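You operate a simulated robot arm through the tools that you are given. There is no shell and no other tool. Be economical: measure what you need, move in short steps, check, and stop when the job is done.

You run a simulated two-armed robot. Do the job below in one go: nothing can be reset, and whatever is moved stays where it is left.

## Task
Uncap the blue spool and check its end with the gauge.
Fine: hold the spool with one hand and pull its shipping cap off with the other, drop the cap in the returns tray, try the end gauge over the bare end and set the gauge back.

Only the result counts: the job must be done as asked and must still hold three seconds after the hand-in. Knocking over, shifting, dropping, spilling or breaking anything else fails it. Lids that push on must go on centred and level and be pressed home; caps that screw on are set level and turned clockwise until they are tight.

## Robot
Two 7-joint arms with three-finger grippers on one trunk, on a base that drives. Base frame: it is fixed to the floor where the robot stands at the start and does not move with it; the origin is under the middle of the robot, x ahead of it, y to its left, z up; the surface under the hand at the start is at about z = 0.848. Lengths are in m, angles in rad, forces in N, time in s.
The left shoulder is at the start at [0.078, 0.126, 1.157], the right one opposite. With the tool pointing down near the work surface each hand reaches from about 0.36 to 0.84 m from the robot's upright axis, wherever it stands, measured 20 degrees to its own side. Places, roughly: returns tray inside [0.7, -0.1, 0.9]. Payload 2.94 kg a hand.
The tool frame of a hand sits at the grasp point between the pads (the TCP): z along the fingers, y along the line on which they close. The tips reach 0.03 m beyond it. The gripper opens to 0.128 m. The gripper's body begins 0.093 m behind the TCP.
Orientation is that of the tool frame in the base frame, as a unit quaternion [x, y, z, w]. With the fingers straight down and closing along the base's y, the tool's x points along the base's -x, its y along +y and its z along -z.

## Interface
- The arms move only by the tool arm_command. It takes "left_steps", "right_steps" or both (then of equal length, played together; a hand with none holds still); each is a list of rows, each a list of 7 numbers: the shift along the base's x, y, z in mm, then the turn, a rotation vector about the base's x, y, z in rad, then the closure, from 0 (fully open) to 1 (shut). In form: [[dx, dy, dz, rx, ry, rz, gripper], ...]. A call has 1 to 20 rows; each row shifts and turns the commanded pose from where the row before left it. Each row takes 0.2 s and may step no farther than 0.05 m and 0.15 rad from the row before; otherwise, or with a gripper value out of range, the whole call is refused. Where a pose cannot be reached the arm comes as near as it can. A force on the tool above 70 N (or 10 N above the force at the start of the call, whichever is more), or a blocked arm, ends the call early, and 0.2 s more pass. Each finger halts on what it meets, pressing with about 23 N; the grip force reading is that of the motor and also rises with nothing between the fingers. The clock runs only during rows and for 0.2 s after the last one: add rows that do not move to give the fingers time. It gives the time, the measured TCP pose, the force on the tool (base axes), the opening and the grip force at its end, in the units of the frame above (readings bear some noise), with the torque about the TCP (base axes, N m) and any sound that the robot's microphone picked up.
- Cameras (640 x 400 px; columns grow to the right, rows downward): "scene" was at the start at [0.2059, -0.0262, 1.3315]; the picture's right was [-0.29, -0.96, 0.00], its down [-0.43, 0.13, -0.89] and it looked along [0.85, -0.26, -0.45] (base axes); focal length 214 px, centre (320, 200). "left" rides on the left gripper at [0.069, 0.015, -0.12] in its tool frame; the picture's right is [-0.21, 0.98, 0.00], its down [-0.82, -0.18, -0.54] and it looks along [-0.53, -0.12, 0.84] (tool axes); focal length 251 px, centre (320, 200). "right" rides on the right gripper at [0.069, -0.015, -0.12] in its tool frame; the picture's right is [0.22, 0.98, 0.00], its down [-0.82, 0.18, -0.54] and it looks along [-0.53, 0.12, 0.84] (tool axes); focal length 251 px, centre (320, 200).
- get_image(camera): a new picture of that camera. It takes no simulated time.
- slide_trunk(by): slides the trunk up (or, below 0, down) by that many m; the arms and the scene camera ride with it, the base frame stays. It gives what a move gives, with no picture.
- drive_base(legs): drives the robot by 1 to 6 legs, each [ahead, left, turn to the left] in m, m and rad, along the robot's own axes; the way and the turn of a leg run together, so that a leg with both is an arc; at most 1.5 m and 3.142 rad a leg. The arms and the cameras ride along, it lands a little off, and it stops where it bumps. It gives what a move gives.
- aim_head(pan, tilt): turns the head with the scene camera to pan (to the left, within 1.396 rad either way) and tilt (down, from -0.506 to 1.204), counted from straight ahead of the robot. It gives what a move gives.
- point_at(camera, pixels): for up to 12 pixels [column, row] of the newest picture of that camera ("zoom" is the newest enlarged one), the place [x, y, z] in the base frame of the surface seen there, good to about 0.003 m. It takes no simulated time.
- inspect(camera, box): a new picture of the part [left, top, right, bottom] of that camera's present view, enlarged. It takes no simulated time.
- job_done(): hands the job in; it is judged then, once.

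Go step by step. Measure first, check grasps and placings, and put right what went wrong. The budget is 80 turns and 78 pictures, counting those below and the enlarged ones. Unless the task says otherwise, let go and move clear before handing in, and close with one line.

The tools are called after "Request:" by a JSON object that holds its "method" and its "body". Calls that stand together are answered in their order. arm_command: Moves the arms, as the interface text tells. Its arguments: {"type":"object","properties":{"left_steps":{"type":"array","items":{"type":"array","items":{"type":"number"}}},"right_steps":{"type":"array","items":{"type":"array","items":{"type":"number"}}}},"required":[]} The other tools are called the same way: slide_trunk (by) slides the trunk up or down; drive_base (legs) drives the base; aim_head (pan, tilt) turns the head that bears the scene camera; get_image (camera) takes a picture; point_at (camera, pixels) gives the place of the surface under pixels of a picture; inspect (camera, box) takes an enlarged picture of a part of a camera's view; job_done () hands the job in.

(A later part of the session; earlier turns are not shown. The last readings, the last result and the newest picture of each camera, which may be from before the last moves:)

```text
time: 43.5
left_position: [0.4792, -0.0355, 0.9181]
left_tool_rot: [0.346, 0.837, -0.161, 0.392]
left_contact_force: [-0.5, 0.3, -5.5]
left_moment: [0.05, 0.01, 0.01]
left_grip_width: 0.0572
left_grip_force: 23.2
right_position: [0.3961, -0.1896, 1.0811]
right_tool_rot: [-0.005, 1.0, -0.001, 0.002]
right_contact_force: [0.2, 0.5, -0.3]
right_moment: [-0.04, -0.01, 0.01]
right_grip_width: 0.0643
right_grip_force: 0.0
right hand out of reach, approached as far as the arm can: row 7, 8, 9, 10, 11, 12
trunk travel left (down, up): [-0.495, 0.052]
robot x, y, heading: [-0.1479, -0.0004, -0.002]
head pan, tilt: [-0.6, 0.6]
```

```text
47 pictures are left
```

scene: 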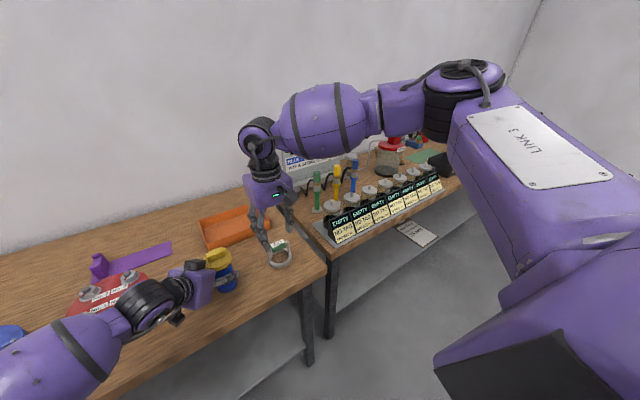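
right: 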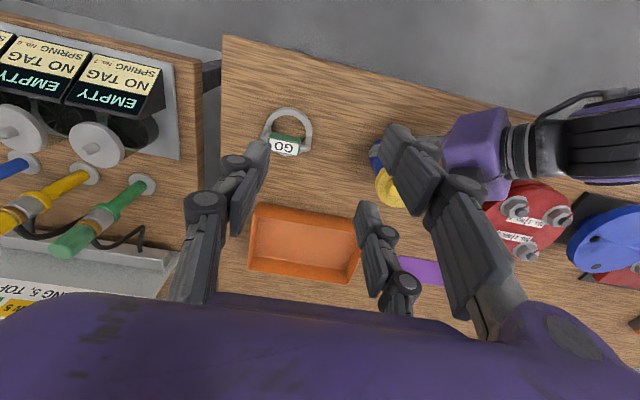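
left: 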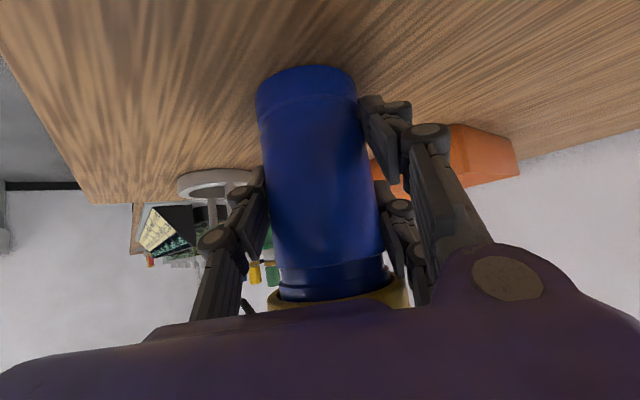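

The right wrist is at its bend limit reaching inward; the spool needs to lie more to its own side. I'll release the spool, back both hands off, and then drive the base about 0.22 m left.

Request:
{"method": "arm_command", "body": {"left_steps": [[0, 0, 0, 0, 0, 0, 0.6], [0, 0, 0, 0, 0, 0, 0.3], [0, 0, 0, 0, 0, 0, 0], [0, 0, 0, 0, 0, 0, 0], [-11, 11, 13, 0, 0, 0, 0], [-11, 11, 13, 0, 0, 0, 0], [-11, 11, 13, 0, 0, 0, 0], [-11, 11, 13, 0, 0, 0, 0], [-11, 11, 13, 0, 0, 0, 0], [-11, 11, 13, 0, 0, 0, 0], [-11, 11, 13, 0, 0, 0, 0], [-11, 8, 18, 0, 0, 0, 0], [-11, 5, 20, 0, 0, 0, 0], [-11, 5, 20, 0, 0, 0, 0], [0, 0, 0, 0, 0, 0, 0]], "right_steps": [[0, -10, 10, 0, 0, 0, 0.5], [0, -10, 10, 0, 0, 0, 0.5], [0, -10, 10, 0, 0, 0, 0.5], [-10, -10, 10, 0, 0, 0, 0.5], [-10, -10, 10, 0, 0, 0, 0.5], [-10, -10, 10, 0, 0, 0, 0.5], [-10, -10, 10, 0, 0, 0, 0.5], [-10, -10, 10, 0, 0, 0, 0.5], [-10, -10, 10, 0, 0, 0, 0.5], [0, -10, 10, 0, 0, 0, 0.5], [0, 0, 10, 0, 0, 0, 0.5], [0, 0, 10, 0, 0, 0, 0.5], [0, 0, 10, 0, 0, 0, 0.5], [0, 0, 0, 0, 0, 0, 0.5], [0, 0, 0, 0, 0, 0, 0.5]]}}

Request:
{"method": "inspect", "body": {"camera": "scene", "box": [170, 200, 310, 310]}}

```text
time: 46.6
left_position: [0.3701, 0.0593, 1.0659]
left_tool_rot: [0.347, 0.837, -0.162, 0.39]
left_contact_force: [0.6, 0.3, 0.1]
left_moment: [0.0, 0.01, 0.0]
left_grip_width: 0.1282
left_grip_force: 0.1
right_position: [0.3371, -0.2904, 1.2123]
right_tool_rot: [-0.006, 1.0, -0.001, 0.0]
right_contact_force: [0.1, -0.6, 0.1]
right_moment: [0.04, 0.0, 0.0]
right_grip_width: 0.0639
right_grip_force: 0.1
trunk travel left (down, up): [-0.495, 0.052]
robot x, y, heading: [-0.1499, -0.0003, 0.002]
head pan, tilt: [-0.6, 0.6]
```

```text
3.64 times, centred on (240, 255) of scene
```

zoom: 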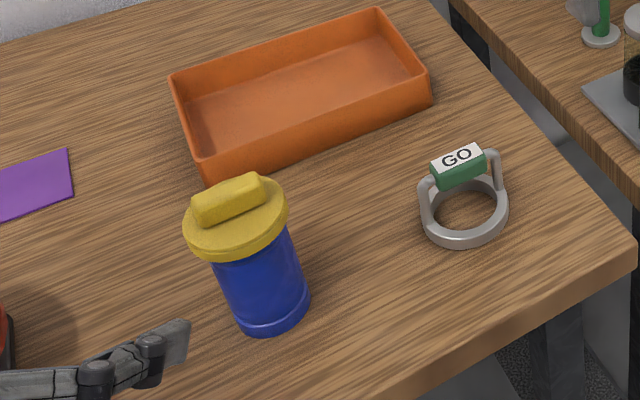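

The spool stands undisturbed. Driving the base left by 0.22 m.

Request:
{"method": "drive_base", "body": {"legs": [[0, 0.22, 0]]}}

Request:
{"method": "aim_head", "body": {"pan": -0.4, "tilt": 0.7}}

Request:
{"method": "get_image", "body": {"camera": "scene"}}

```text
time: 49.2
left_position: [0.3691, 0.2815, 1.0661]
left_tool_rot: [0.345, 0.838, -0.16, 0.391]
left_contact_force: [-0.4, 0.1, -0.1]
left_moment: [0.0, 0.0, 0.04]
left_grip_width: 0.1279
left_grip_force: 0.0
right_position: [0.3375, -0.0667, 1.2112]
right_tool_rot: [-0.009, 1.0, 0.0, 0.001]
right_contact_force: [0.1, -0.4, 0.5]
right_moment: [-0.01, -0.02, -0.02]
right_grip_width: 0.064
right_grip_force: 0.0
trunk travel left (down, up): [-0.495, 0.052]
robot x, y, heading: [-0.1486, 0.2234, 0.001]
head pan, tilt: [-0.6, 0.6]
```

```text
time: 49.9
left_position: [0.368, 0.2826, 1.066]
left_tool_rot: [0.345, 0.838, -0.16, 0.391]
left_contact_force: [0.5, -0.4, 0.1]
left_moment: [0.01, 0.0, -0.04]
left_grip_width: 0.1279
left_grip_force: 0.1
right_position: [0.3381, -0.0658, 1.2117]
right_tool_rot: [-0.008, 1.0, 0.0, 0.001]
right_contact_force: [-0.3, 0.7, -0.7]
right_moment: [0.0, -0.01, 0.05]
right_grip_width: 0.064
right_grip_force: 0.2
trunk travel left (down, up): [-0.495, 0.052]
robot x, y, heading: [-0.1495, 0.2198, 0.003]
head pan, tilt: [-0.4, 0.7]
```

```text
45 pictures are left
```

scene: 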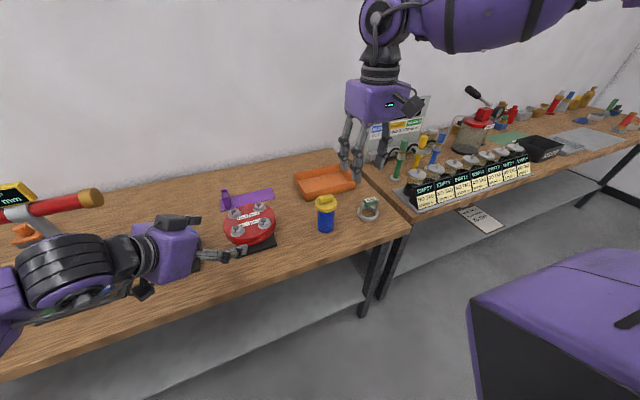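

Both hands cleared everything, and the spool now lies at the right hand's own side. I'm moving the right hand over the spool while turning to −90°.

Request:
{"method": "arm_command", "body": {"right_steps": [[12, 2.5, -9.2, 0, 0, -0.131, 0.5], [12, 2.5, -9.2, 0, 0, -0.131, 0.5], [12, 2.5, -9.2, 0, 0, -0.131, 0.5], [12, 2.5, -9.2, 0, 0, -0.131, 0.5], [12, 2.5, -9.2, 0, 0, -0.131, 0.5], [12, 2.5, -9.2, 0, 0, -0.131, 0.5], [12, 2.5, -9.2, 0, 0, -0.131, 0.5], [12, 2.5, -9.2, 0, 0, -0.131, 0.5], [12, 2.5, -9.2, 0, 0, -0.131, 0.5], [12, 2.5, -9.2, 0, 0, -0.131, 0.5], [12, 2.5, -9.2, 0, 0, -0.131, 0.5], [9, 2.5, -9.2, 0, 0, -0.11, 0.5], [0, 0, 0, 0, 0, 0, 0.5]]}}

Request:
{"method": "get_image", "body": {"camera": "right"}}

```text
time: 52.7
left_position: [0.369, 0.2821, 1.066]
left_tool_rot: [0.345, 0.837, -0.161, 0.392]
left_contact_force: [0.5, 0.1, 0.4]
left_moment: [-0.03, 0.0, 0.02]
left_grip_width: 0.128
left_grip_force: 0.1
right_position: [0.4574, -0.0465, 1.1024]
right_tool_rot: [0.696, 0.718, 0.0, 0.0]
right_contact_force: [-0.4, 0.1, -0.5]
right_moment: [0.01, -0.03, -0.04]
right_grip_width: 0.064
right_grip_force: 0.1
right hand out of reach, approached as far as the arm can: row 11, 12
trunk travel left (down, up): [-0.495, 0.052]
robot x, y, heading: [-0.1469, 0.2218, 0.009]
head pan, tilt: [-0.4, 0.7]
```

```text
44 pictures are left
```

right: 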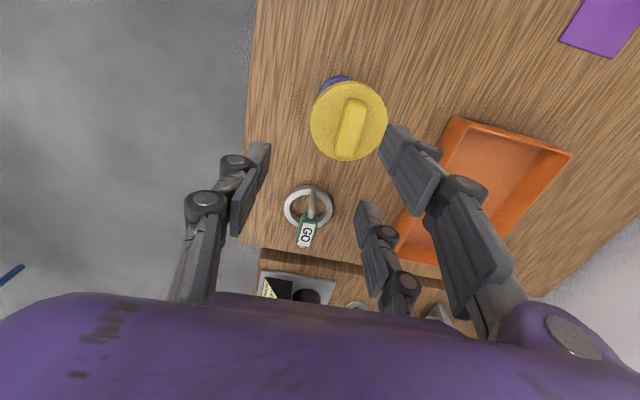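

The right hand fell only 2 cm short in x. I'll raise the left hand a little and drive 0.07 m forward.

Request:
{"method": "arm_command", "body": {"left_steps": [[0, 0, 20, 0, 0, 0, 0], [0, 0, 20, 0, 0, 0, 0]], "right_steps": [[-15, 0, 5, 0, 0, 0, 0.5], [-15, 0, 5, 0, 0, 0, 0.5]]}}

Request:
{"method": "drive_base", "body": {"legs": [[0.07, 0, 0]]}}

Request:
{"method": "get_image", "body": {"camera": "right"}}

```text
time: 53.3
left_position: [0.3666, 0.2799, 1.1054]
left_tool_rot: [0.346, 0.837, -0.161, 0.392]
left_contact_force: [0.1, -0.3, 0.8]
left_moment: [0.02, -0.02, 0.01]
left_grip_width: 0.128
left_grip_force: 0.1
right_position: [0.4261, -0.0477, 1.1142]
right_tool_rot: [0.696, 0.718, -0.002, 0.0]
right_contact_force: [0.5, 0.6, 0.3]
right_moment: [0.01, -0.02, -0.02]
right_grip_width: 0.0641
right_grip_force: 0.2
trunk travel left (down, up): [-0.495, 0.052]
robot x, y, heading: [-0.146, 0.2248, 0.006]
head pan, tilt: [-0.4, 0.7]
```

```text
time: 54.4
left_position: [0.4378, 0.281, 1.1065]
left_tool_rot: [0.346, 0.837, -0.161, 0.392]
left_contact_force: [0.3, 0.1, -0.3]
left_moment: [-0.01, 0.01, 0.0]
left_grip_width: 0.1281
left_grip_force: 0.0
right_position: [0.4977, -0.0487, 1.1137]
right_tool_rot: [0.696, 0.718, 0.0, 0.001]
right_contact_force: [-0.7, -0.3, -0.5]
right_moment: [0.03, 0.02, -0.01]
right_grip_width: 0.064
right_grip_force: 0.2
trunk travel left (down, up): [-0.495, 0.052]
robot x, y, heading: [-0.0815, 0.2218, 0.001]
head pan, tilt: [-0.4, 0.7]
```

```text
43 pictures are left
```

right: 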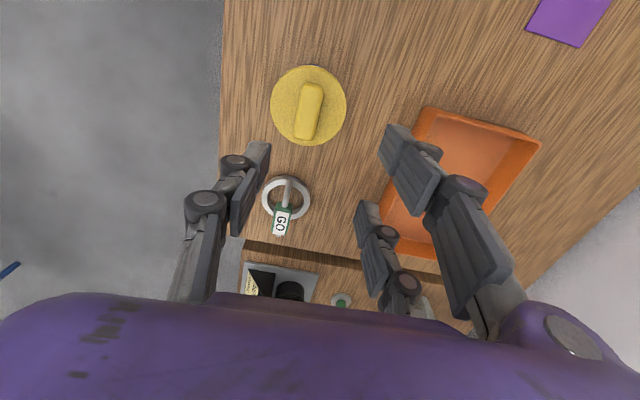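

Now the bar is clearly visible at (309,110), so I'll measure its axis and top.

Request:
{"method": "point_at", "body": {"camera": "right", "pixels": [[314, 86], [304, 137], [309, 110], [303, 86], [322, 88], [297, 134], [311, 137], [273, 105], [345, 105], [310, 68], [308, 144]]}}

Request:
{"method": "inspect", "body": {"camera": "right", "box": [250, 50, 370, 240]}}

```text
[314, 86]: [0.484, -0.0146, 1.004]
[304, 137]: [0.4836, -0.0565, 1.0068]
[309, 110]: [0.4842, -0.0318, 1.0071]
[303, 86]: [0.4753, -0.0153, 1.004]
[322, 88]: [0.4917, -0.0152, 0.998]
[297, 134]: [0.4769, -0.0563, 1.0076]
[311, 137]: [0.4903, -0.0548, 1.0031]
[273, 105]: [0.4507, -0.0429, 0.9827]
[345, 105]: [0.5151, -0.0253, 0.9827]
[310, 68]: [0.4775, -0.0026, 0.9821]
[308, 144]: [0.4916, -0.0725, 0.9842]
```

```text
2.11 times, centred on (310, 145) of right
```

zoom: 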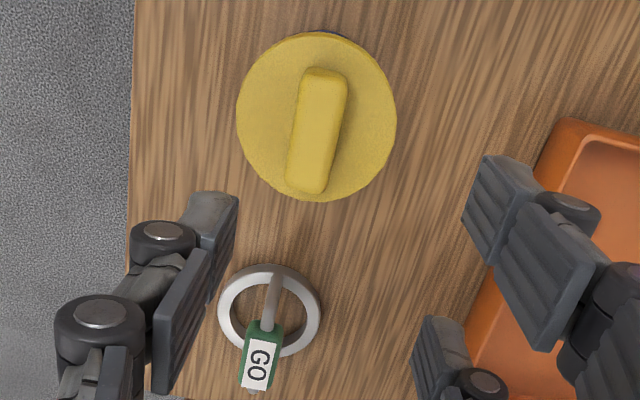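

The bar centre is at (0.484, −0.036), it runs along y, and it is 0.016 wide with its top at about 1.007. Now I'll bring the left hand back to its standoff.

Request:
{"method": "arm_command", "body": {"left_steps": [[-6, -37, 0, 0, 0, 0, 0], [-6, -37, 0, 0, 0, 0, 0], [-6, -37, 0, 0, 0, 0, 0], [-6, -37, 0, 0, 0, 0, 0], [-7, -37, 0, 0, 0, 0, 0], [-7, -36, 0, 0, 0, 0, 0], [3, -6, -25, 0, 0, 0, 0], [3, -6, -25, 0, 0, 0, 0], [3, -6, -25, 0, 0, 0, 0], [4, -6, -30, 0, 0, 0, 0], [0, 0, 0, 0, 0, 0, 0]]}}

Request:
{"method": "get_image", "body": {"camera": "left"}}

Request:
{"method": "get_image", "body": {"camera": "scene"}}

```text
time: 56.8
left_position: [0.4145, 0.0358, 1.0005]
left_tool_rot: [0.346, 0.838, -0.161, 0.392]
left_contact_force: [-0.3, -0.8, -0.2]
left_moment: [0.0, -0.01, 0.04]
left_grip_width: 0.1282
left_grip_force: 0.1
right_position: [0.4969, -0.0484, 1.1134]
right_tool_rot: [0.695, 0.719, -0.001, 0.0]
right_contact_force: [-0.4, 0.9, -0.1]
right_moment: [0.03, -0.02, 0.02]
right_grip_width: 0.0642
right_grip_force: 0.1
trunk travel left (down, up): [-0.495, 0.052]
robot x, y, heading: [-0.0792, 0.2223, 0.004]
head pan, tilt: [-0.4, 0.7]
```

```text
41 pictures are left
```

left: 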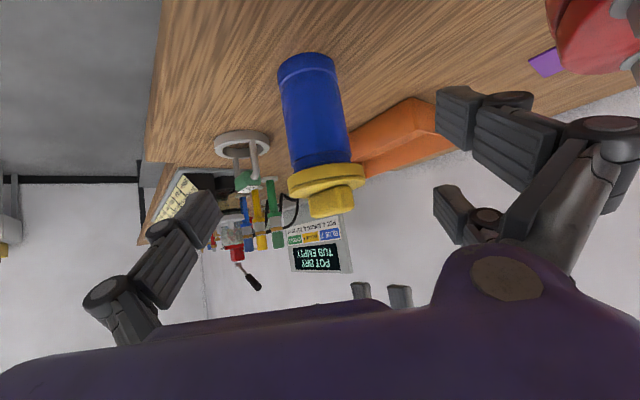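

```text
40 pictures are left
```

scene: 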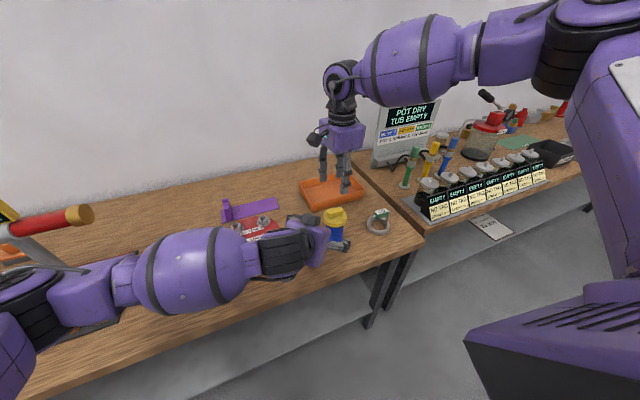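

The left hand is at its standoff with the spool centred at (312,110). I'll advance to the grasp point and close.

Request:
{"method": "arm_command", "body": {"left_steps": [[13.7, -14.4, -16.5, 0, 0, 0, 0], [13.7, -14.4, -16.5, 0, 0, 0, 0], [13.7, -14.4, -16.5, 0, 0, 0, 0], [13.7, -14.4, -16.5, 0, 0, 0, 0], [13.7, -14.4, -16.5, 0, 0, 0, 0], [0, 0, 0, 0, 0, 0, 0.2], [0, 0, 0, 0, 0, 0, 0.4], [0, 0, 0, 0, 0, 0, 0.5], [0, 0, 0, 0, 0, 0, 0.6], [0, 0, 0, 0, 0, 0, 0.8], [0, 0, 0, 0, 0, 0, 1], [0, 0, 0, 0, 0, 0, 1]]}}

Request:
{"method": "get_image", "body": {"camera": "right"}}

```text
time: 59.4
left_position: [0.4826, -0.0381, 0.918]
left_tool_rot: [0.346, 0.837, -0.161, 0.391]
left_contact_force: [-0.6, -2.9, -0.1]
left_moment: [-0.27, 0.14, -0.05]
left_grip_width: 0.0577
left_grip_force: 23.0
right_position: [0.4978, -0.0487, 1.1137]
right_tool_rot: [0.695, 0.719, -0.001, -0.001]
right_contact_force: [0.1, -0.7, -0.1]
right_moment: [-0.04, 0.01, 0.01]
right_grip_width: 0.0641
right_grip_force: 0.0
trunk travel left (down, up): [-0.495, 0.052]
robot x, y, heading: [-0.0776, 0.2216, 0.007]
head pan, tilt: [-0.4, 0.7]
```

```text
39 pictures are left
```

right: 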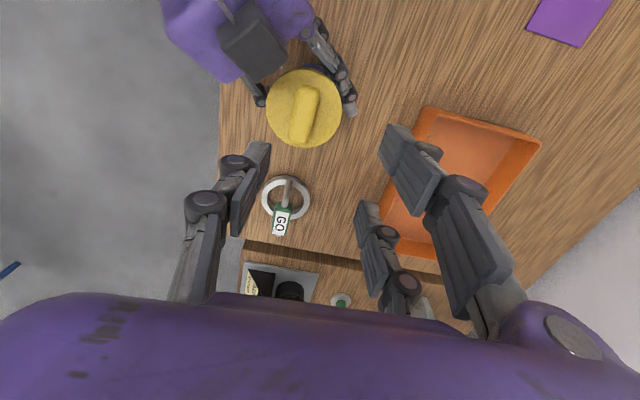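

The spool is held again. I'll re-measure the bar and the black box on the left palm at (255,45), which sits near where the right finger comes down.

Request:
{"method": "point_at", "body": {"camera": "right", "pixels": [[309, 90], [300, 138], [304, 112], [296, 112], [314, 112], [285, 60], [250, 80], [260, 45], [230, 25], [275, 30]]}}

```text
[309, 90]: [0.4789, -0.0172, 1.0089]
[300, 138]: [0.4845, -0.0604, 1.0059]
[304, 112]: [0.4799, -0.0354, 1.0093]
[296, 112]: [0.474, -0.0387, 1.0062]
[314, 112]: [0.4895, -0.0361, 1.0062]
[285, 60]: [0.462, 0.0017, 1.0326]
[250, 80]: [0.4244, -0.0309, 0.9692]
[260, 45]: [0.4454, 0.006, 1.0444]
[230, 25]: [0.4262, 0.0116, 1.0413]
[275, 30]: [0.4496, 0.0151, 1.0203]
```

Space next to the black box is tight, so I'll look at its corners more closely.

Request:
{"method": "inspect", "body": {"camera": "right", "box": [200, 0, 380, 150]}}

```text
2.67 times, centred on (290, 75) of right
```

zoom: 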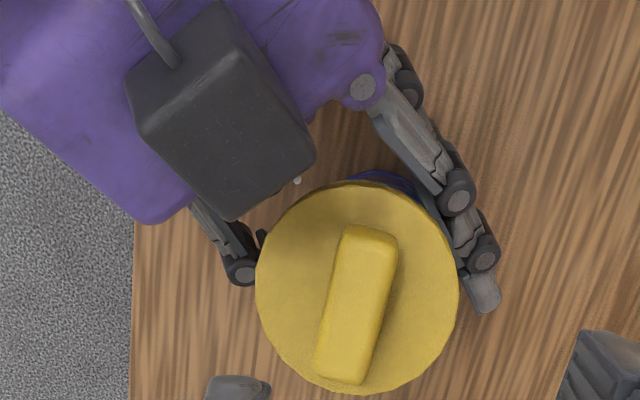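

Request:
{"method": "point_at", "body": {"camera": "zoom", "pixels": [[312, 155], [235, 215], [220, 60], [140, 125], [270, 170], [350, 240], [340, 365], [390, 245], [360, 372], [357, 300], [262, 285], [455, 285]]}}

```text
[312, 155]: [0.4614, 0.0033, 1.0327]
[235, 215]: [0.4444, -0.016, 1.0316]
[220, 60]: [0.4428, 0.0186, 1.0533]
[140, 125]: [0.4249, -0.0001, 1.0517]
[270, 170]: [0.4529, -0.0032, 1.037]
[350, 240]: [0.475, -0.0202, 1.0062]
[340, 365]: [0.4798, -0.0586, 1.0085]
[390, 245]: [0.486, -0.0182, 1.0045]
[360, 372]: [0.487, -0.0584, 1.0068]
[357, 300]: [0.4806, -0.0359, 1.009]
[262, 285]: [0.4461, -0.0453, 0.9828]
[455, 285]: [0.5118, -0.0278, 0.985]
```

The box's nearest corner is at (0.444, −0.016, 1.03), so the lone finger near y −0.039 clears it with a narrower opening. I'll lower the right hand onto the bar, centred at (0.482, −0.039).

Request:
{"method": "arm_command", "body": {"right_steps": [[-8, 5, 0, 0, 0, 0.035, 0.6], [-8, 5, 0, 0, 0, 0, 0.65], [0, 0, -18, 0, 0, 0, 0.65], [0, 0, -18, 0, 0, 0, 0.65], [0, 0, -18, 0, 0, 0, 0.65], [0, 0, 0, 0, 0, 0, 0.65]]}}

Request:
{"method": "get_image", "body": {"camera": "right"}}

```text
time: 60.8
left_position: [0.4832, -0.0365, 0.9176]
left_tool_rot: [0.346, 0.837, -0.162, 0.392]
left_contact_force: [-0.7, 1.2, 0.8]
left_moment: [-0.11, 0.12, -0.07]
left_grip_width: 0.0575
left_grip_force: 23.2
right_position: [0.4843, -0.0388, 1.0602]
right_tool_rot: [0.683, 0.73, -0.001, -0.001]
right_contact_force: [1.4, -1.3, -0.8]
right_moment: [-0.01, 0.0, 0.03]
right_grip_width: 0.045
right_grip_force: 0.0
trunk travel left (down, up): [-0.495, 0.052]
robot x, y, heading: [-0.0777, 0.2232, 0.003]
head pan, tilt: [-0.4, 0.7]
```

```text
37 pictures are left
```

right: 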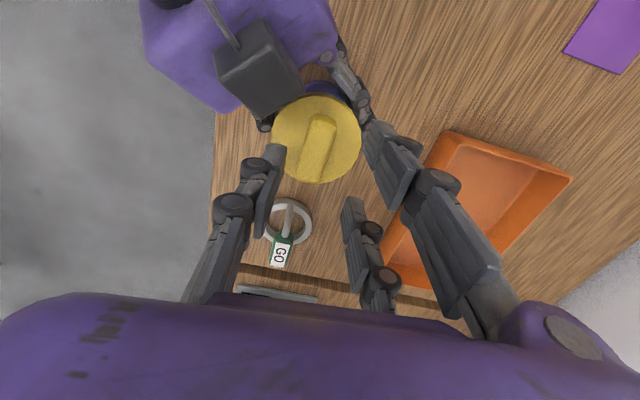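

Before going lower I'll check where the right fingertips actually are relative to the bar.

Request:
{"method": "point_at", "body": {"camera": "right", "pixels": [[276, 150], [278, 165], [373, 128], [352, 203], [318, 122], [310, 175], [360, 215], [255, 165], [313, 150]]}}

Request:
{"method": "inspect", "body": {"camera": "right", "box": [220, 60, 420, 260]}}

```text
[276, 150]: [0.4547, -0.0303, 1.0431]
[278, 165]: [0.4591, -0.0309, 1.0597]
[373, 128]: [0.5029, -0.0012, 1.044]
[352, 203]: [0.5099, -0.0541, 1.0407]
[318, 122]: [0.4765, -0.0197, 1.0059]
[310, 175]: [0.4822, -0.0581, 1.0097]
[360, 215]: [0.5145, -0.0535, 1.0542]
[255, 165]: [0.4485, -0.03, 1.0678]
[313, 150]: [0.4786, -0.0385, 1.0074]
```

```text
2.00 times, centred on (320, 160) of right
```

zoom: 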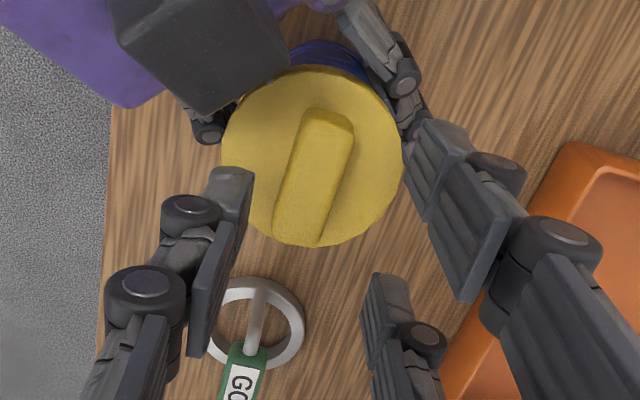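

The fingers straddle the bar: the lone one at y≈−0.040 and the pair at −0.012 and −0.064, against bar ends at −0.018 and −0.060. I'll descend to z≈1.024 and close.

Request:
{"method": "arm_command", "body": {"right_steps": [[-1, 0, -12, 0, 0, 0.02, 0.65], [-1, 0, -12, 0, 0, 0.02, 0.65], [0, 0, -12, 0, 0, 0, 0.65], [0, 0, 0, 0, 0, 0, 0.65], [0, 0, 0, 0, 0, 0, 0.8], [0, 0, 0, 0, 0, 0, 0.9], [0, 0, 0, 0, 0, 0, 1], [0, 0, 0, 0, 0, 0, 1]]}}

Request:
{"method": "inspect", "body": {"camera": "right", "box": [220, 60, 420, 260]}}

```text
time: 62.6
left_position: [0.4832, -0.0382, 0.9182]
left_tool_rot: [0.346, 0.837, -0.161, 0.392]
left_contact_force: [-0.3, 1.8, 0.3]
left_moment: [0.02, 0.04, -0.07]
left_grip_width: 0.0574
left_grip_force: 22.6
right_position: [0.4806, -0.0365, 1.0231]
right_tool_rot: [0.668, 0.744, -0.001, 0.0]
right_contact_force: [0.2, 0.2, -1.2]
right_moment: [-0.01, 0.0, 0.04]
right_grip_width: 0.0194
right_grip_force: 22.4
trunk travel left (down, up): [-0.495, 0.052]
robot x, y, heading: [-0.075, 0.2255, 0.002]
head pan, tilt: [-0.4, 0.7]
```

```text
2.00 times, centred on (320, 160) of right
```

zoom: 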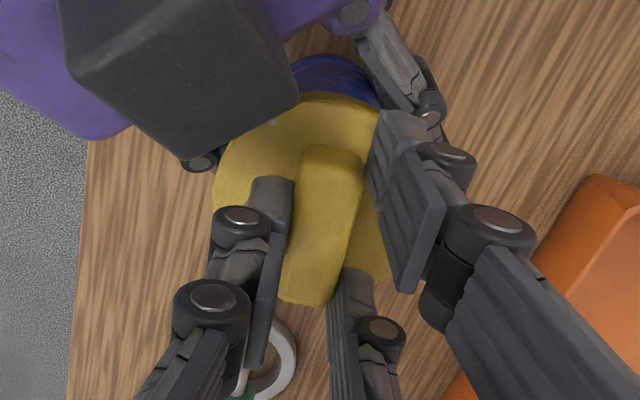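

The bar is gripped at width 0.019 with about 22 N. I'll pull up slowly while the left hand holds.

Request:
{"method": "arm_command", "body": {"right_steps": [[0, 0, 3, 0, 0, 0, 1], [0, 0, 3, 0, 0, 0, 1], [0, 0, 4, 0, 0, 0, 1], [0, 0, 5, 0, 0, 0, 1], [0, 0, 5, 0, 0, 0, 1], [0, 0, 5, 0, 0, 0, 1]]}}

Request:
{"method": "get_image", "body": {"camera": "right"}}

Request:
{"method": "inspect", "body": {"camera": "scene", "box": [260, 130, 420, 260]}}

```text
time: 64.0
left_position: [0.4826, -0.0369, 0.918]
left_tool_rot: [0.346, 0.838, -0.16, 0.391]
left_contact_force: [0.2, 1.5, -0.1]
left_moment: [-0.04, -0.03, 0.02]
left_grip_width: 0.0575
left_grip_force: 23.0
right_position: [0.4804, -0.0379, 1.0487]
right_tool_rot: [0.667, 0.745, -0.003, -0.001]
right_contact_force: [-0.2, 0.7, 0.0]
right_moment: [0.0, 0.02, -0.01]
right_grip_width: 0.0193
right_grip_force: 23.3
trunk travel left (down, up): [-0.495, 0.052]
robot x, y, heading: [-0.079, 0.2233, 0.007]
head pan, tilt: [-0.4, 0.7]
```

```text
34 pictures are left
```

right: 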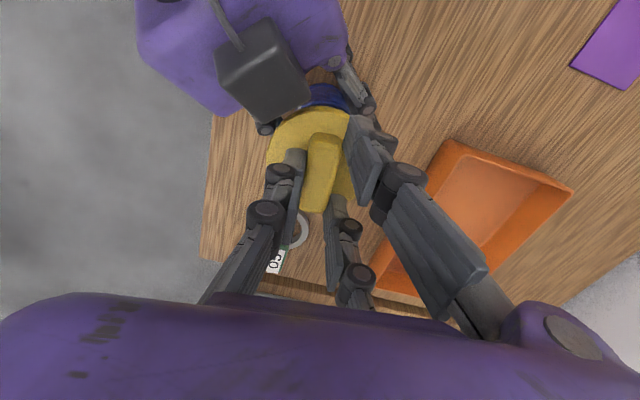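

```text
3.08 times, centred on (340, 195) of scene
```

zoom: 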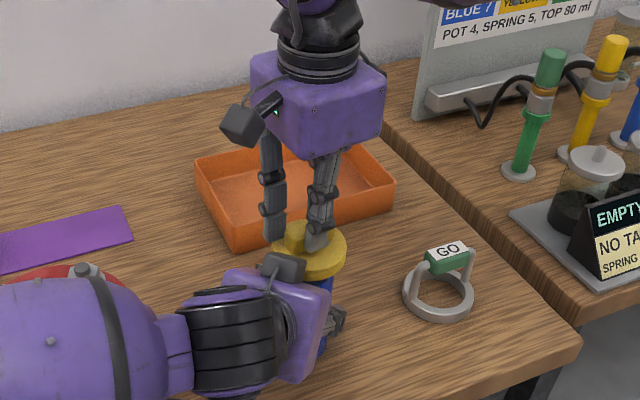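

The bar stayed put in the right view at (325,135), so the cap moved with the hand. I'll check the heights to confirm it separated from the spool.

Request:
{"method": "point_at", "body": {"camera": "right", "pixels": [[325, 140], [330, 95], [300, 130], [318, 103], [320, 160]]}}

Request:
{"method": "get_image", "body": {"camera": "left"}}

```text
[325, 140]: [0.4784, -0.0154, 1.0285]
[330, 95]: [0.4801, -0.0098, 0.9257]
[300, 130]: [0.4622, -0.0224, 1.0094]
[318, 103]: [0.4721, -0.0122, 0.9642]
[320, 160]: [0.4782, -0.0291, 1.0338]
```

```text
32 pictures are left
```

left: 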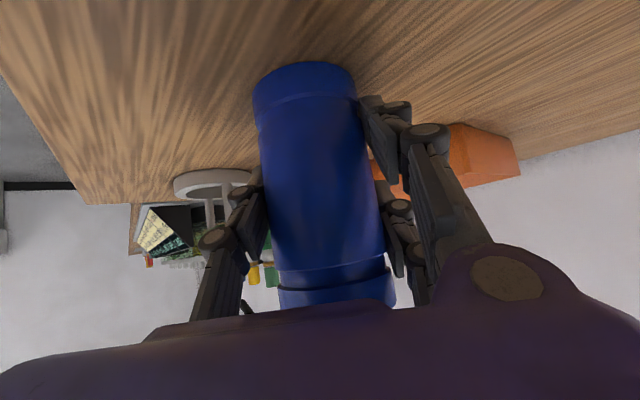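

The cap is off: the bar top is now at 1.034 and the bare blue rim shows in the left view. I'll lift the cap clear, then release the spool with the left hand and back off.

Request:
{"method": "arm_command", "body": {"right_steps": [[0, 0, 20, 0, 0, 0, 1], [0, 0, 20, 0, 0, 0, 1], [0, 0, 20, 0, 0, 0, 1], [0, 0, 20, 0, 0, 0, 1], [0, 0, 15, 0, 0, 0, 1], [0, 0, 0, 0, 0, 0, 1]]}}

Request:
{"method": "arm_command", "body": {"left_steps": [[0, 0, 0, 0, 0, 0, 0.6], [0, 0, 0, 0, 0, 0, 0.3], [0, 0, 0, 0, 0, 0, 0], [0, 0, 0, 0, 0, 0, 0], [-11, 11, 13, 0, 0, 0, 0], [-11, 11, 13, 0, 0, 0, 0], [-11, 11, 13, 0, 0, 0, 0], [-11, 11, 13, 0, 0, 0, 0], [-11, 11, 13, 0, 0, 0, 0], [-11, 11, 13, 0, 0, 0, 0], [-11, 11, 13, 0, 0, 0, 0], [-11, 11, 13, 0, 0, 0, 0], [0, 18, 20, 0, 0, 0, 0], [0, 20, 20, 0, 0, 0, 0], [0, 20, 20, 0, 0, 0, 0], [0, 20, 20, 0, 0, 0, 0], [0, 20, 20, 0, 0, 0, 0], [0, 20, 20, 0, 0, 0, 0], [0, 0, 0, 0, 0, 0, 0]]}}

Request:
{"method": "get_image", "body": {"camera": "right"}}

Request:
{"method": "get_image", "body": {"camera": "scene"}}

```text
time: 65.4
left_position: [0.4821, -0.0382, 0.9163]
left_tool_rot: [0.346, 0.837, -0.161, 0.391]
left_contact_force: [0.2, 0.4, 0.5]
left_moment: [-0.01, 0.05, -0.04]
left_grip_width: 0.0573
left_grip_force: 23.8
right_position: [0.4804, -0.039, 1.1438]
right_tool_rot: [0.668, 0.744, -0.001, 0.0]
right_contact_force: [0.0, 0.0, -0.3]
right_moment: [-0.02, 0.01, 0.0]
right_grip_width: 0.0196
right_grip_force: 23.2
trunk travel left (down, up): [-0.495, 0.052]
robot x, y, heading: [-0.078, 0.2222, 0.001]
head pan, tilt: [-0.4, 0.7]
```

```text
time: 69.4
left_position: [0.3941, 0.1699, 1.1415]
left_tool_rot: [0.345, 0.837, -0.161, 0.392]
left_contact_force: [-0.1, 0.2, -0.6]
left_moment: [0.04, 0.01, -0.04]
left_grip_width: 0.128
left_grip_force: 0.1
right_position: [0.4805, -0.039, 1.1442]
right_tool_rot: [0.668, 0.744, -0.001, -0.001]
right_contact_force: [0.6, 0.4, -0.2]
right_moment: [-0.05, -0.01, 0.02]
right_grip_width: 0.0193
right_grip_force: 23.1
trunk travel left (down, up): [-0.495, 0.052]
robot x, y, heading: [-0.0782, 0.2224, 0.005]
head pan, tilt: [-0.4, 0.7]
```

```text
31 pictures are left
```

right: 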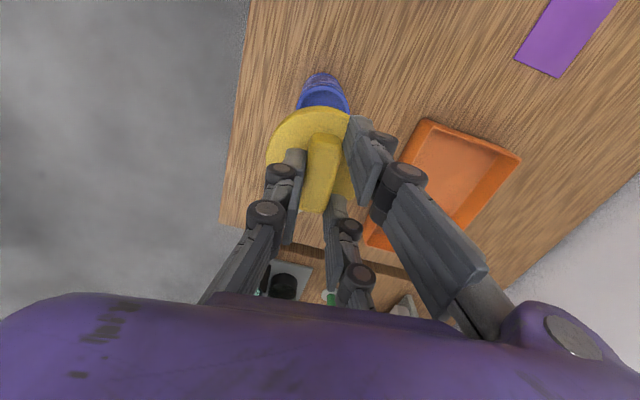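

```text
30 pictures are left
```

scene: 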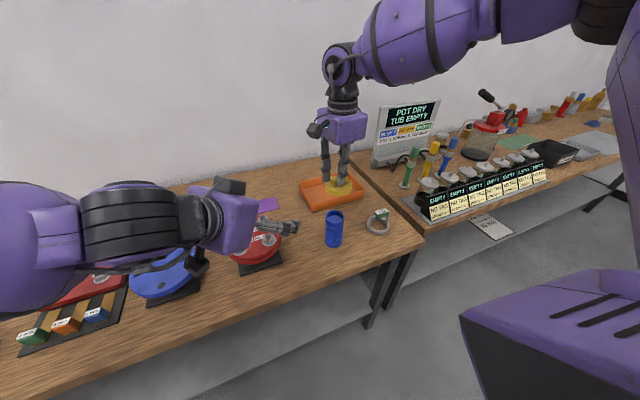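

The spool stands bare and undisturbed, with the cap hanging from the right hand. I'll measure the tray before carrying the cap over.

Request:
{"method": "point_at", "body": {"camera": "right", "pixels": [[430, 132], [510, 163], [455, 215], [465, 170], [425, 122], [520, 155], [322, 98], [301, 105], [347, 107], [325, 90]]}}

Request:
{"method": "arm_command", "body": {"right_steps": [[30, -10, -13, 0, 0, 0, 1], [30, -10, -13, 0, 0, 0, 1], [30, -10, -13, 0, 0, 0, 1], [30, -10, -13, 0, 0, 0, 1], [30, -10, -13, 0, 0, 0, 1], [30, -10, -13, 0, 0, 0, 1], [30, -10, -13, 0, 0, 0, 1], [0, 0, 0, 0, 0, 0, 1]]}}

Request:
{"method": "get_image", "body": {"camera": "scene"}}

```text
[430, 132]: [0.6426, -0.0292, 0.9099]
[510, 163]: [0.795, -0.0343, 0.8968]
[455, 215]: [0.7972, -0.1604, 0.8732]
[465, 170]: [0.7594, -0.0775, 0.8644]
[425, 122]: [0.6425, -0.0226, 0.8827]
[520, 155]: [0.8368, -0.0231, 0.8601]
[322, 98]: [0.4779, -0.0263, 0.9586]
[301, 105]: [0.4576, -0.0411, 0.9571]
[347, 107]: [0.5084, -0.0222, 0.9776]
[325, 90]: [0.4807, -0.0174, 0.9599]
```

```text
time: 71.2
left_position: [0.3932, 0.1699, 1.1433]
left_tool_rot: [0.346, 0.837, -0.162, 0.391]
left_contact_force: [0.7, 0.2, 0.4]
left_moment: [-0.04, -0.01, -0.03]
left_grip_width: 0.1279
left_grip_force: 0.1
right_position: [0.552, -0.143, 1.0777]
right_tool_rot: [0.668, 0.745, 0.001, 0.001]
right_contact_force: [-0.4, 0.5, 0.3]
right_moment: [0.01, 0.0, 0.01]
right_grip_width: 0.0193
right_grip_force: 23.1
right hand out of reach, approached as far as the arm can: row 2, 3, 4, 5, 6, 7
trunk travel left (down, up): [-0.495, 0.052]
robot x, y, heading: [-0.0779, 0.2219, 0.002]
head pan, tilt: [-0.4, 0.7]
```

```text
29 pictures are left
```

scene: 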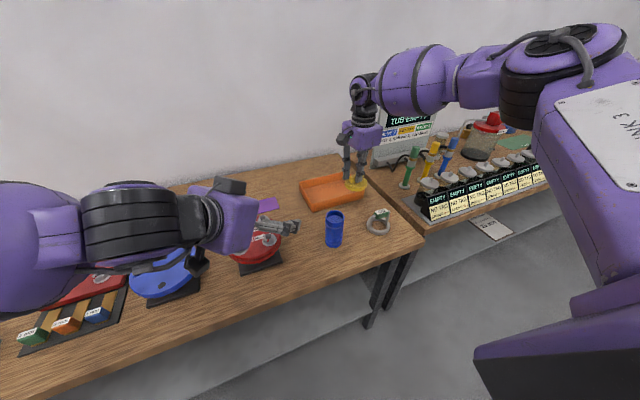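

The right hand is short of the tray at (0.645–0.79, −0.21…−0.025). Before driving forward I'll check the surroundings of the left arm.

Request:
{"method": "aim_head", "body": {"pan": 0.35, "tilt": 0.8}}

Request:
{"method": "get_image", "body": {"camera": "scene"}}

```text
time: 72.3
left_position: [0.3939, 0.17, 1.1417]
left_tool_rot: [0.345, 0.837, -0.161, 0.392]
left_contact_force: [0.0, -0.4, -0.2]
left_moment: [0.03, 0.03, -0.01]
left_grip_width: 0.128
left_grip_force: 0.0
right_position: [0.5517, -0.1426, 1.0772]
right_tool_rot: [0.668, 0.744, 0.0, 0.001]
right_contact_force: [-0.1, -0.2, 0.0]
right_moment: [-0.02, 0.01, -0.01]
right_grip_width: 0.0194
right_grip_force: 22.5
trunk travel left (down, up): [-0.495, 0.052]
robot x, y, heading: [-0.0771, 0.2213, 0.0]
head pan, tilt: [0.351, 0.799]
```

```text
28 pictures are left
```

scene: 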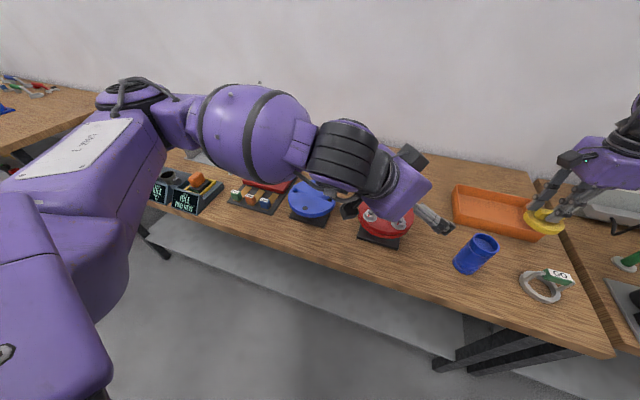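

The forearm hides the lever stand, so driving forward is risky. Instead I'll tilt the right hand's fingers outward to ease the wrist limit and extend over the tray.

Request:
{"method": "arm_command", "body": {"right_steps": [[5, 0, 0, 0, -0.13, 0, 1], [10, 0, 0, 0, -0.13, 0, 1], [20, 2, 0, 0, -0.13, 0, 1], [25, 4, 0, 0, -0.13, 0, 1], [25, 5, 0, 0, 0, 0, 1], [25, 5, 0, 0, 0, 0, 1], [20, 5, 0, 0, 0, 0, 1], [15, 5, 0, 0, 0, 0, 1], [0, 0, 0, 0, 0, 0, 1]]}}

Request:
{"method": "aim_head", "body": {"pan": -0.3, "tilt": 0.65}}

Request:
{"method": "get_image", "body": {"camera": "scene"}}

```text
time: 74.3
left_position: [0.3932, 0.1695, 1.142]
left_tool_rot: [0.345, 0.838, -0.161, 0.391]
left_contact_force: [0.1, 0.4, -0.7]
left_moment: [-0.02, 0.01, -0.01]
left_grip_width: 0.1282
left_grip_force: 0.0
right_position: [0.6615, -0.1238, 1.0883]
right_tool_rot: [0.646, 0.719, 0.171, 0.192]
right_contact_force: [-0.5, -0.2, -1.2]
right_moment: [-0.02, -0.01, 0.02]
right_grip_width: 0.0192
right_grip_force: 22.7
right hand out of reach, approached as far as the arm can: row 6, 7, 8
trunk travel left (down, up): [-0.495, 0.052]
robot x, y, heading: [-0.0803, 0.2227, 0.005]
head pan, tilt: [0.351, 0.799]
```

```text
time: 75.3
left_position: [0.3932, 0.1693, 1.1411]
left_tool_rot: [0.346, 0.837, -0.161, 0.392]
left_contact_force: [0.2, 0.0, -0.2]
left_moment: [0.0, 0.02, 0.05]
left_grip_width: 0.1281
left_grip_force: 0.1
right_position: [0.6612, -0.1241, 1.0876]
right_tool_rot: [0.646, 0.719, 0.171, 0.191]
right_contact_force: [-0.2, -0.7, -1.1]
right_moment: [0.03, 0.03, 0.03]
right_grip_width: 0.0193
right_grip_force: 23.1
trunk travel left (down, up): [-0.495, 0.052]
robot x, y, heading: [-0.0788, 0.2234, 0.006]
head pan, tilt: [-0.3, 0.649]
```

```text
27 pictures are left
```

scene: 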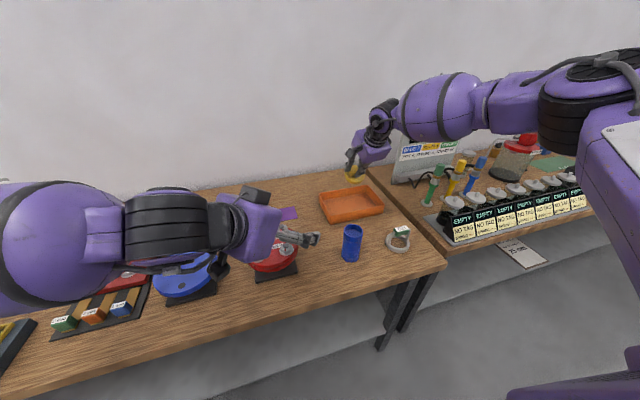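

Tilting by 30° works: the cap now hangs over the tray near x 0.69. I'll lower it into the tray while easing forward a little.

Request:
{"method": "arm_command", "body": {"right_steps": [[5, 0, -25, 0, 0, 0, 1], [5, 0, -30, 0, 0, 0, 1], [5, 0, -30, 0, 0, 0, 1], [3, 0, -25, 0, 0, 0, 1], [0, 0, -15, 0, 0, 0, 1], [0, 0, 0, 0, 0, 0, 1]]}}

Request:
{"method": "get_image", "body": {"camera": "right"}}

Request:
{"method": "inspect", "body": {"camera": "scene", "box": [290, 120, 440, 270]}}

```text
time: 76.7
left_position: [0.3936, 0.1686, 1.1413]
left_tool_rot: [0.346, 0.838, -0.16, 0.391]
left_contact_force: [-0.1, -0.4, 0.4]
left_moment: [0.04, -0.04, -0.01]
left_grip_width: 0.1282
left_grip_force: 0.1
right_position: [0.6195, -0.1372, 0.9916]
right_tool_rot: [0.646, 0.719, 0.17, 0.191]
right_contact_force: [-0.6, 0.1, -0.3]
right_moment: [0.01, 0.02, -0.02]
right_grip_width: 0.0194
right_grip_force: 23.4
right hand out of reach, approached as far as the arm can: row 1, 2, 3, 4, 5
trunk travel left (down, up): [-0.495, 0.052]
robot x, y, heading: [-0.0769, 0.2227, 0.001]
head pan, tilt: [-0.3, 0.649]
```

```text
26 pictures are left
```

right: 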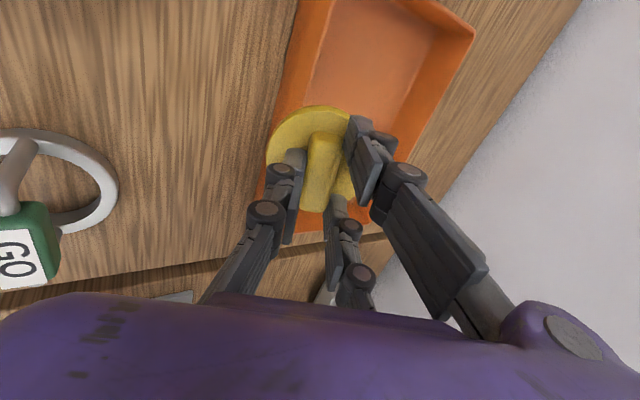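

```text
2.67 times, centred on (365, 195) of scene
```

zoom: 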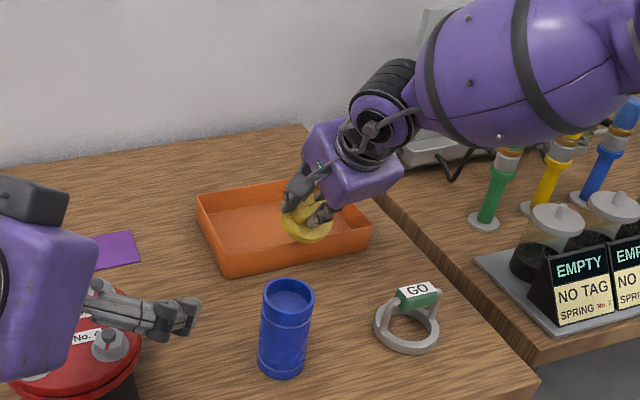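

The hand slid back while descending because it is still at the limit. I'll lift, tilt it further outward, and extend again.

Request:
{"method": "arm_command", "body": {"right_steps": [[5, 0, 20, 0, -0.1, 0, 1], [15, 2, 15, 0, -0.1, 0, 1], [20, 2, 0, 0, -0.1, 0, 1], [20, 2, -10, 0, -0.1, 0, 1], [10, 2, -20, 0, 0, 0, 1], [0, 2, -25, 0, 0, 0, 1], [0, 0, 0, 0, 0, 0, 1]]}}

Request:
{"method": "inspect", "body": {"camera": "scene", "box": [290, 120, 440, 270]}}

```text
time: 78.3
left_position: [0.3943, 0.1694, 1.1418]
left_tool_rot: [0.346, 0.837, -0.161, 0.392]
left_contact_force: [0.0, -0.3, 0.2]
left_moment: [0.04, 0.02, 0.04]
left_grip_width: 0.1279
left_grip_force: 0.1
right_position: [0.6582, -0.1383, 1.012]
right_tool_rot: [0.6, 0.667, 0.294, 0.329]
right_contact_force: [-0.3, 0.1, 0.0]
right_moment: [0.02, 0.04, -0.01]
right_grip_width: 0.0197
right_grip_force: 23.0
right hand out of reach, approached as far as the arm can: row 4, 5, 6
trunk travel left (down, up): [-0.495, 0.052]
robot x, y, heading: [-0.0769, 0.2209, 0.005]
head pan, tilt: [-0.3, 0.649]
```

```text
2.67 times, centred on (365, 195) of scene
```

zoom: 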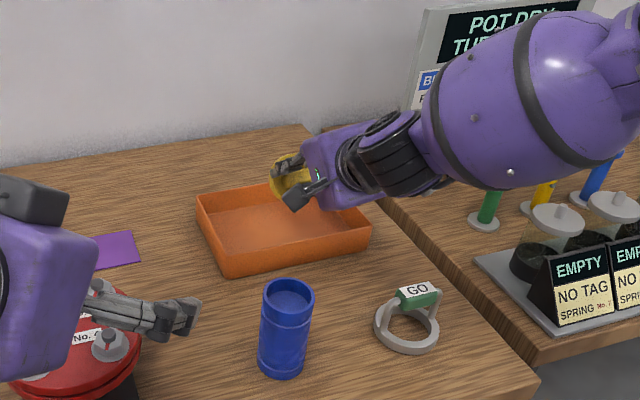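

Now the cap hangs over the tray interior at about (0.70, −0.135, 0.98). Sliding the trunk down keeps this posture while lowering both hands, so I'll go down 0.055.

Request:
{"method": "slide_trunk", "body": {"by": -0.055}}

Request:
{"method": "inspect", "body": {"camera": "scene", "box": [290, 90, 440, 240]}}

Request:
{"method": "get_image", "body": {"camera": "right"}}

```text
time: 79.2
left_position: [0.3948, 0.1703, 1.0865]
left_tool_rot: [0.345, 0.837, -0.16, 0.393]
left_contact_force: [0.4, 0.2, -0.6]
left_moment: [0.01, 0.01, 0.0]
left_grip_width: 0.1281
left_grip_force: 0.2
right_position: [0.6598, -0.1382, 0.9598]
right_tool_rot: [0.599, 0.667, 0.296, 0.33]
right_contact_force: [0.2, -0.4, -0.4]
right_moment: [-0.03, -0.01, 0.03]
right_grip_width: 0.0194
right_grip_force: 22.9
trunk travel left (down, up): [-0.44, 0.107]
robot x, y, heading: [-0.0774, 0.2221, 0.004]
head pan, tilt: [-0.3, 0.649]
```

```text
2.67 times, centred on (365, 165) of scene
```

zoom: 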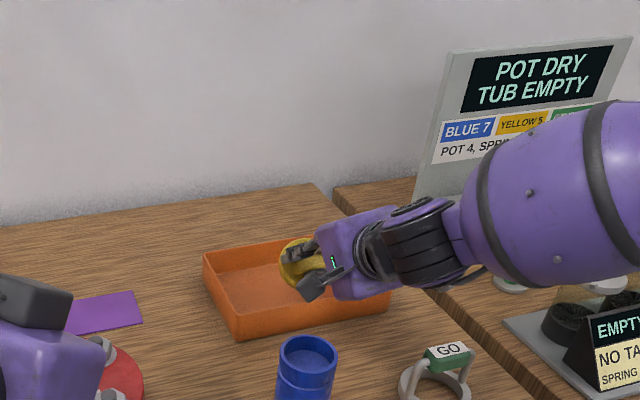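

```text
22 pictures are left
```

right: 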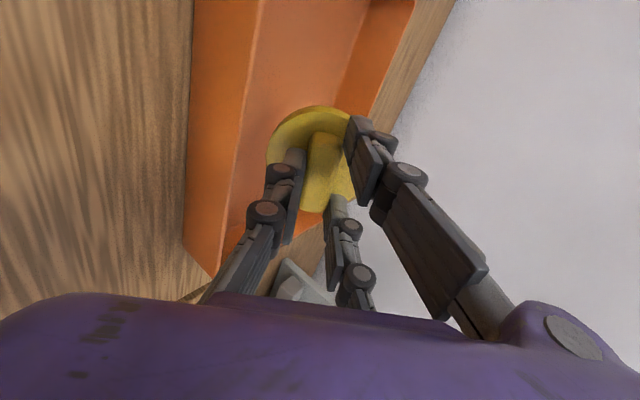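

The cap is now well down over the tray. I'll check the height of its lower edge and of the lower finger against the wall.

Request:
{"method": "point_at", "body": {"camera": "right", "pixels": [[272, 145], [318, 110], [325, 165], [265, 210], [290, 165], [260, 110], [213, 110], [330, 60], [235, 250]]}}

```text
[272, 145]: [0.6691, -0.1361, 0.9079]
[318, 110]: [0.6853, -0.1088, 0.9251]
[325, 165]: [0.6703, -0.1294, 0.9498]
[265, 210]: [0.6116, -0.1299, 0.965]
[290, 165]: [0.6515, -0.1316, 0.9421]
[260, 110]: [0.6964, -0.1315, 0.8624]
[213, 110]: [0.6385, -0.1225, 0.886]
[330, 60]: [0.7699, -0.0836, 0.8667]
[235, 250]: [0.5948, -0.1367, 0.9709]
```

The cap's lower edge is at (0.669, 0.908), inside the wall and 45 mm above the floor. I'll open only a little, so the lower finger stays above the wall, and let the cap drop.

Request:
{"method": "arm_command", "body": {"right_steps": [[0, 0, 0, 0, 0, 0, 0.8], [0, 0, 0, 0, 0, 0, 0.72], [0, 0, 0, 0, 0, 0, 0.7], [0, 0, 0, 0, 0, 0, 0.7]]}}

Request:
{"method": "get_image", "body": {"camera": "right"}}

```text
time: 80.2
left_position: [0.394, 0.1699, 1.0851]
left_tool_rot: [0.346, 0.838, -0.161, 0.392]
left_contact_force: [0.3, 0.3, -1.3]
left_moment: [0.0, 0.02, 0.04]
left_grip_width: 0.1282
left_grip_force: 0.0
right_position: [0.6606, -0.1381, 0.957]
right_tool_rot: [0.599, 0.666, 0.296, 0.331]
right_contact_force: [-0.4, 0.0, 0.3]
right_moment: [0.03, -0.01, -0.02]
right_grip_width: 0.0385
right_grip_force: 0.0
trunk travel left (down, up): [-0.44, 0.107]
robot x, y, heading: [-0.0753, 0.2186, 0.009]
head pan, tilt: [-0.3, 0.649]
```

```text
21 pictures are left
```

right: 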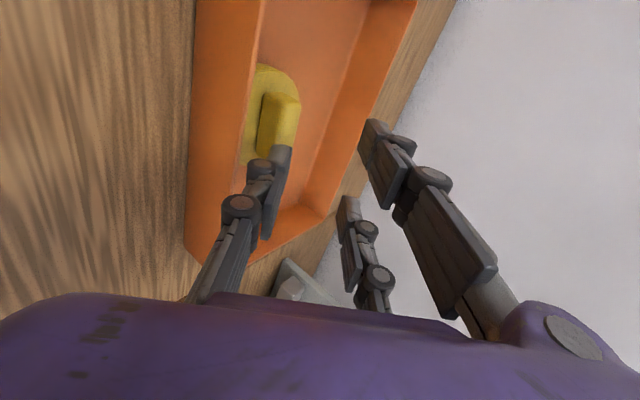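

The cap landed in the tray with its bar up, at (275,115). I'll retreat, straighten the hand, and move above the gauge.

Request:
{"method": "arm_command", "body": {"right_steps": [[-20, 0, 25, 0, 0, 0, 0.65], [-20, 0, 25, 0, 0, 0, 0.6], [-20, 0, 25, 0, 0, 0, 0.5], [-20, 0, 25, 0, 0, 0, 0.5], [-14, -10, 0, 0, 0.131, 0, 0.5], [-14, -10, 0, 0, 0.131, 0, 0.5], [-14, -10, 0, 0, 0.131, 0, 0.5], [-14, -10, 0, 0, 0.131, 0, 0.5], [-14, -10, 0, 0, 0.131, 0, 0.5], [-14, -10, 0, 0, 0.131, 0, 0.5], [-14, -10, 0, 0, 0.131, 0, 0.5], [0, 0, 0, 0, 0, 0, 0.5]]}}

Request:
{"method": "get_image", "body": {"camera": "right"}}

Request:
{"method": "get_image", "body": {"camera": "scene"}}

```text
time: 82.8
left_position: [0.3938, 0.1693, 1.0871]
left_tool_rot: [0.346, 0.837, -0.161, 0.392]
left_contact_force: [0.4, 0.4, -0.2]
left_moment: [0.0, 0.05, 0.01]
left_grip_width: 0.1279
left_grip_force: 0.1
right_position: [0.4812, -0.2088, 1.0592]
right_tool_rot: [0.667, 0.745, 0.001, 0.0]
right_contact_force: [1.0, -0.2, -0.3]
right_moment: [0.02, 0.0, 0.0]
right_grip_width: 0.0639
right_grip_force: 0.1
trunk travel left (down, up): [-0.44, 0.107]
robot x, y, heading: [-0.0793, 0.2188, 0.004]
head pan, tilt: [-0.3, 0.649]
```

```text
20 pictures are left
```

right: 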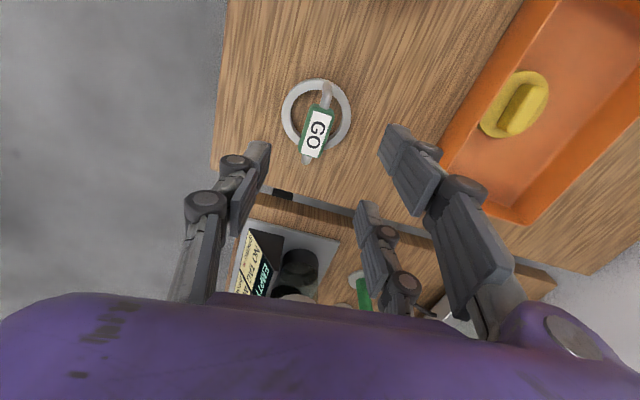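

```text
19 pictures are left
```

scene: 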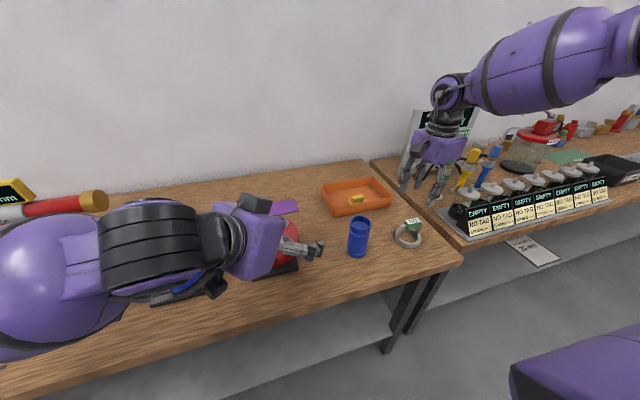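

Cap in the tray and spool upright. Next I'll measure the gauge's block, ring and post feet, and the spool's bare end.

Request:
{"method": "inspect", "body": {"camera": "right", "box": [270, 65, 370, 175]}}

Request:
{"method": "point_at", "body": {"camera": "right", "pixels": [[326, 106], [303, 155], [317, 131], [308, 128], [326, 133], [327, 92], [306, 163], [284, 115], [350, 118], [322, 81], [313, 150], [310, 95]]}}

Request:
{"method": "point_at", "body": {"camera": "scene", "pixels": [[359, 217], [349, 222], [370, 223], [360, 224], [358, 250], [412, 222], [410, 228], [399, 222], [407, 246]]}}

```text
3.64 times, centred on (320, 120) of right
```

zoom: 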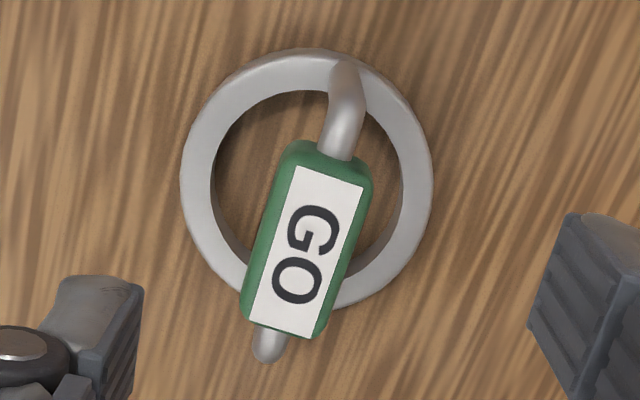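

```text
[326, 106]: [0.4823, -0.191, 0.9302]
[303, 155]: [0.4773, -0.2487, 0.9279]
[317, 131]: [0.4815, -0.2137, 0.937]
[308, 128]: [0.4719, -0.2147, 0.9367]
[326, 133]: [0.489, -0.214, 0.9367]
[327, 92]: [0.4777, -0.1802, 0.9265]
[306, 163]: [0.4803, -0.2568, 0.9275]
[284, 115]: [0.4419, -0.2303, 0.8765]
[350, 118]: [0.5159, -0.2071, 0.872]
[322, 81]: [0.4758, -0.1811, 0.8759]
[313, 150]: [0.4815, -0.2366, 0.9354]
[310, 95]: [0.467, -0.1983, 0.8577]
```

```text
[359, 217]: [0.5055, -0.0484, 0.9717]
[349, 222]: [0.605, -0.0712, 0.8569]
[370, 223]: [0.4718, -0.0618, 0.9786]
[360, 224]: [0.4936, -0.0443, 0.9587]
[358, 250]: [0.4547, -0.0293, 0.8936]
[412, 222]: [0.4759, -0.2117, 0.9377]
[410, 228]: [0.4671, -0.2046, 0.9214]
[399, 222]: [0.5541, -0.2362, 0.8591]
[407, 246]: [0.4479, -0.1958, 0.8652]
```

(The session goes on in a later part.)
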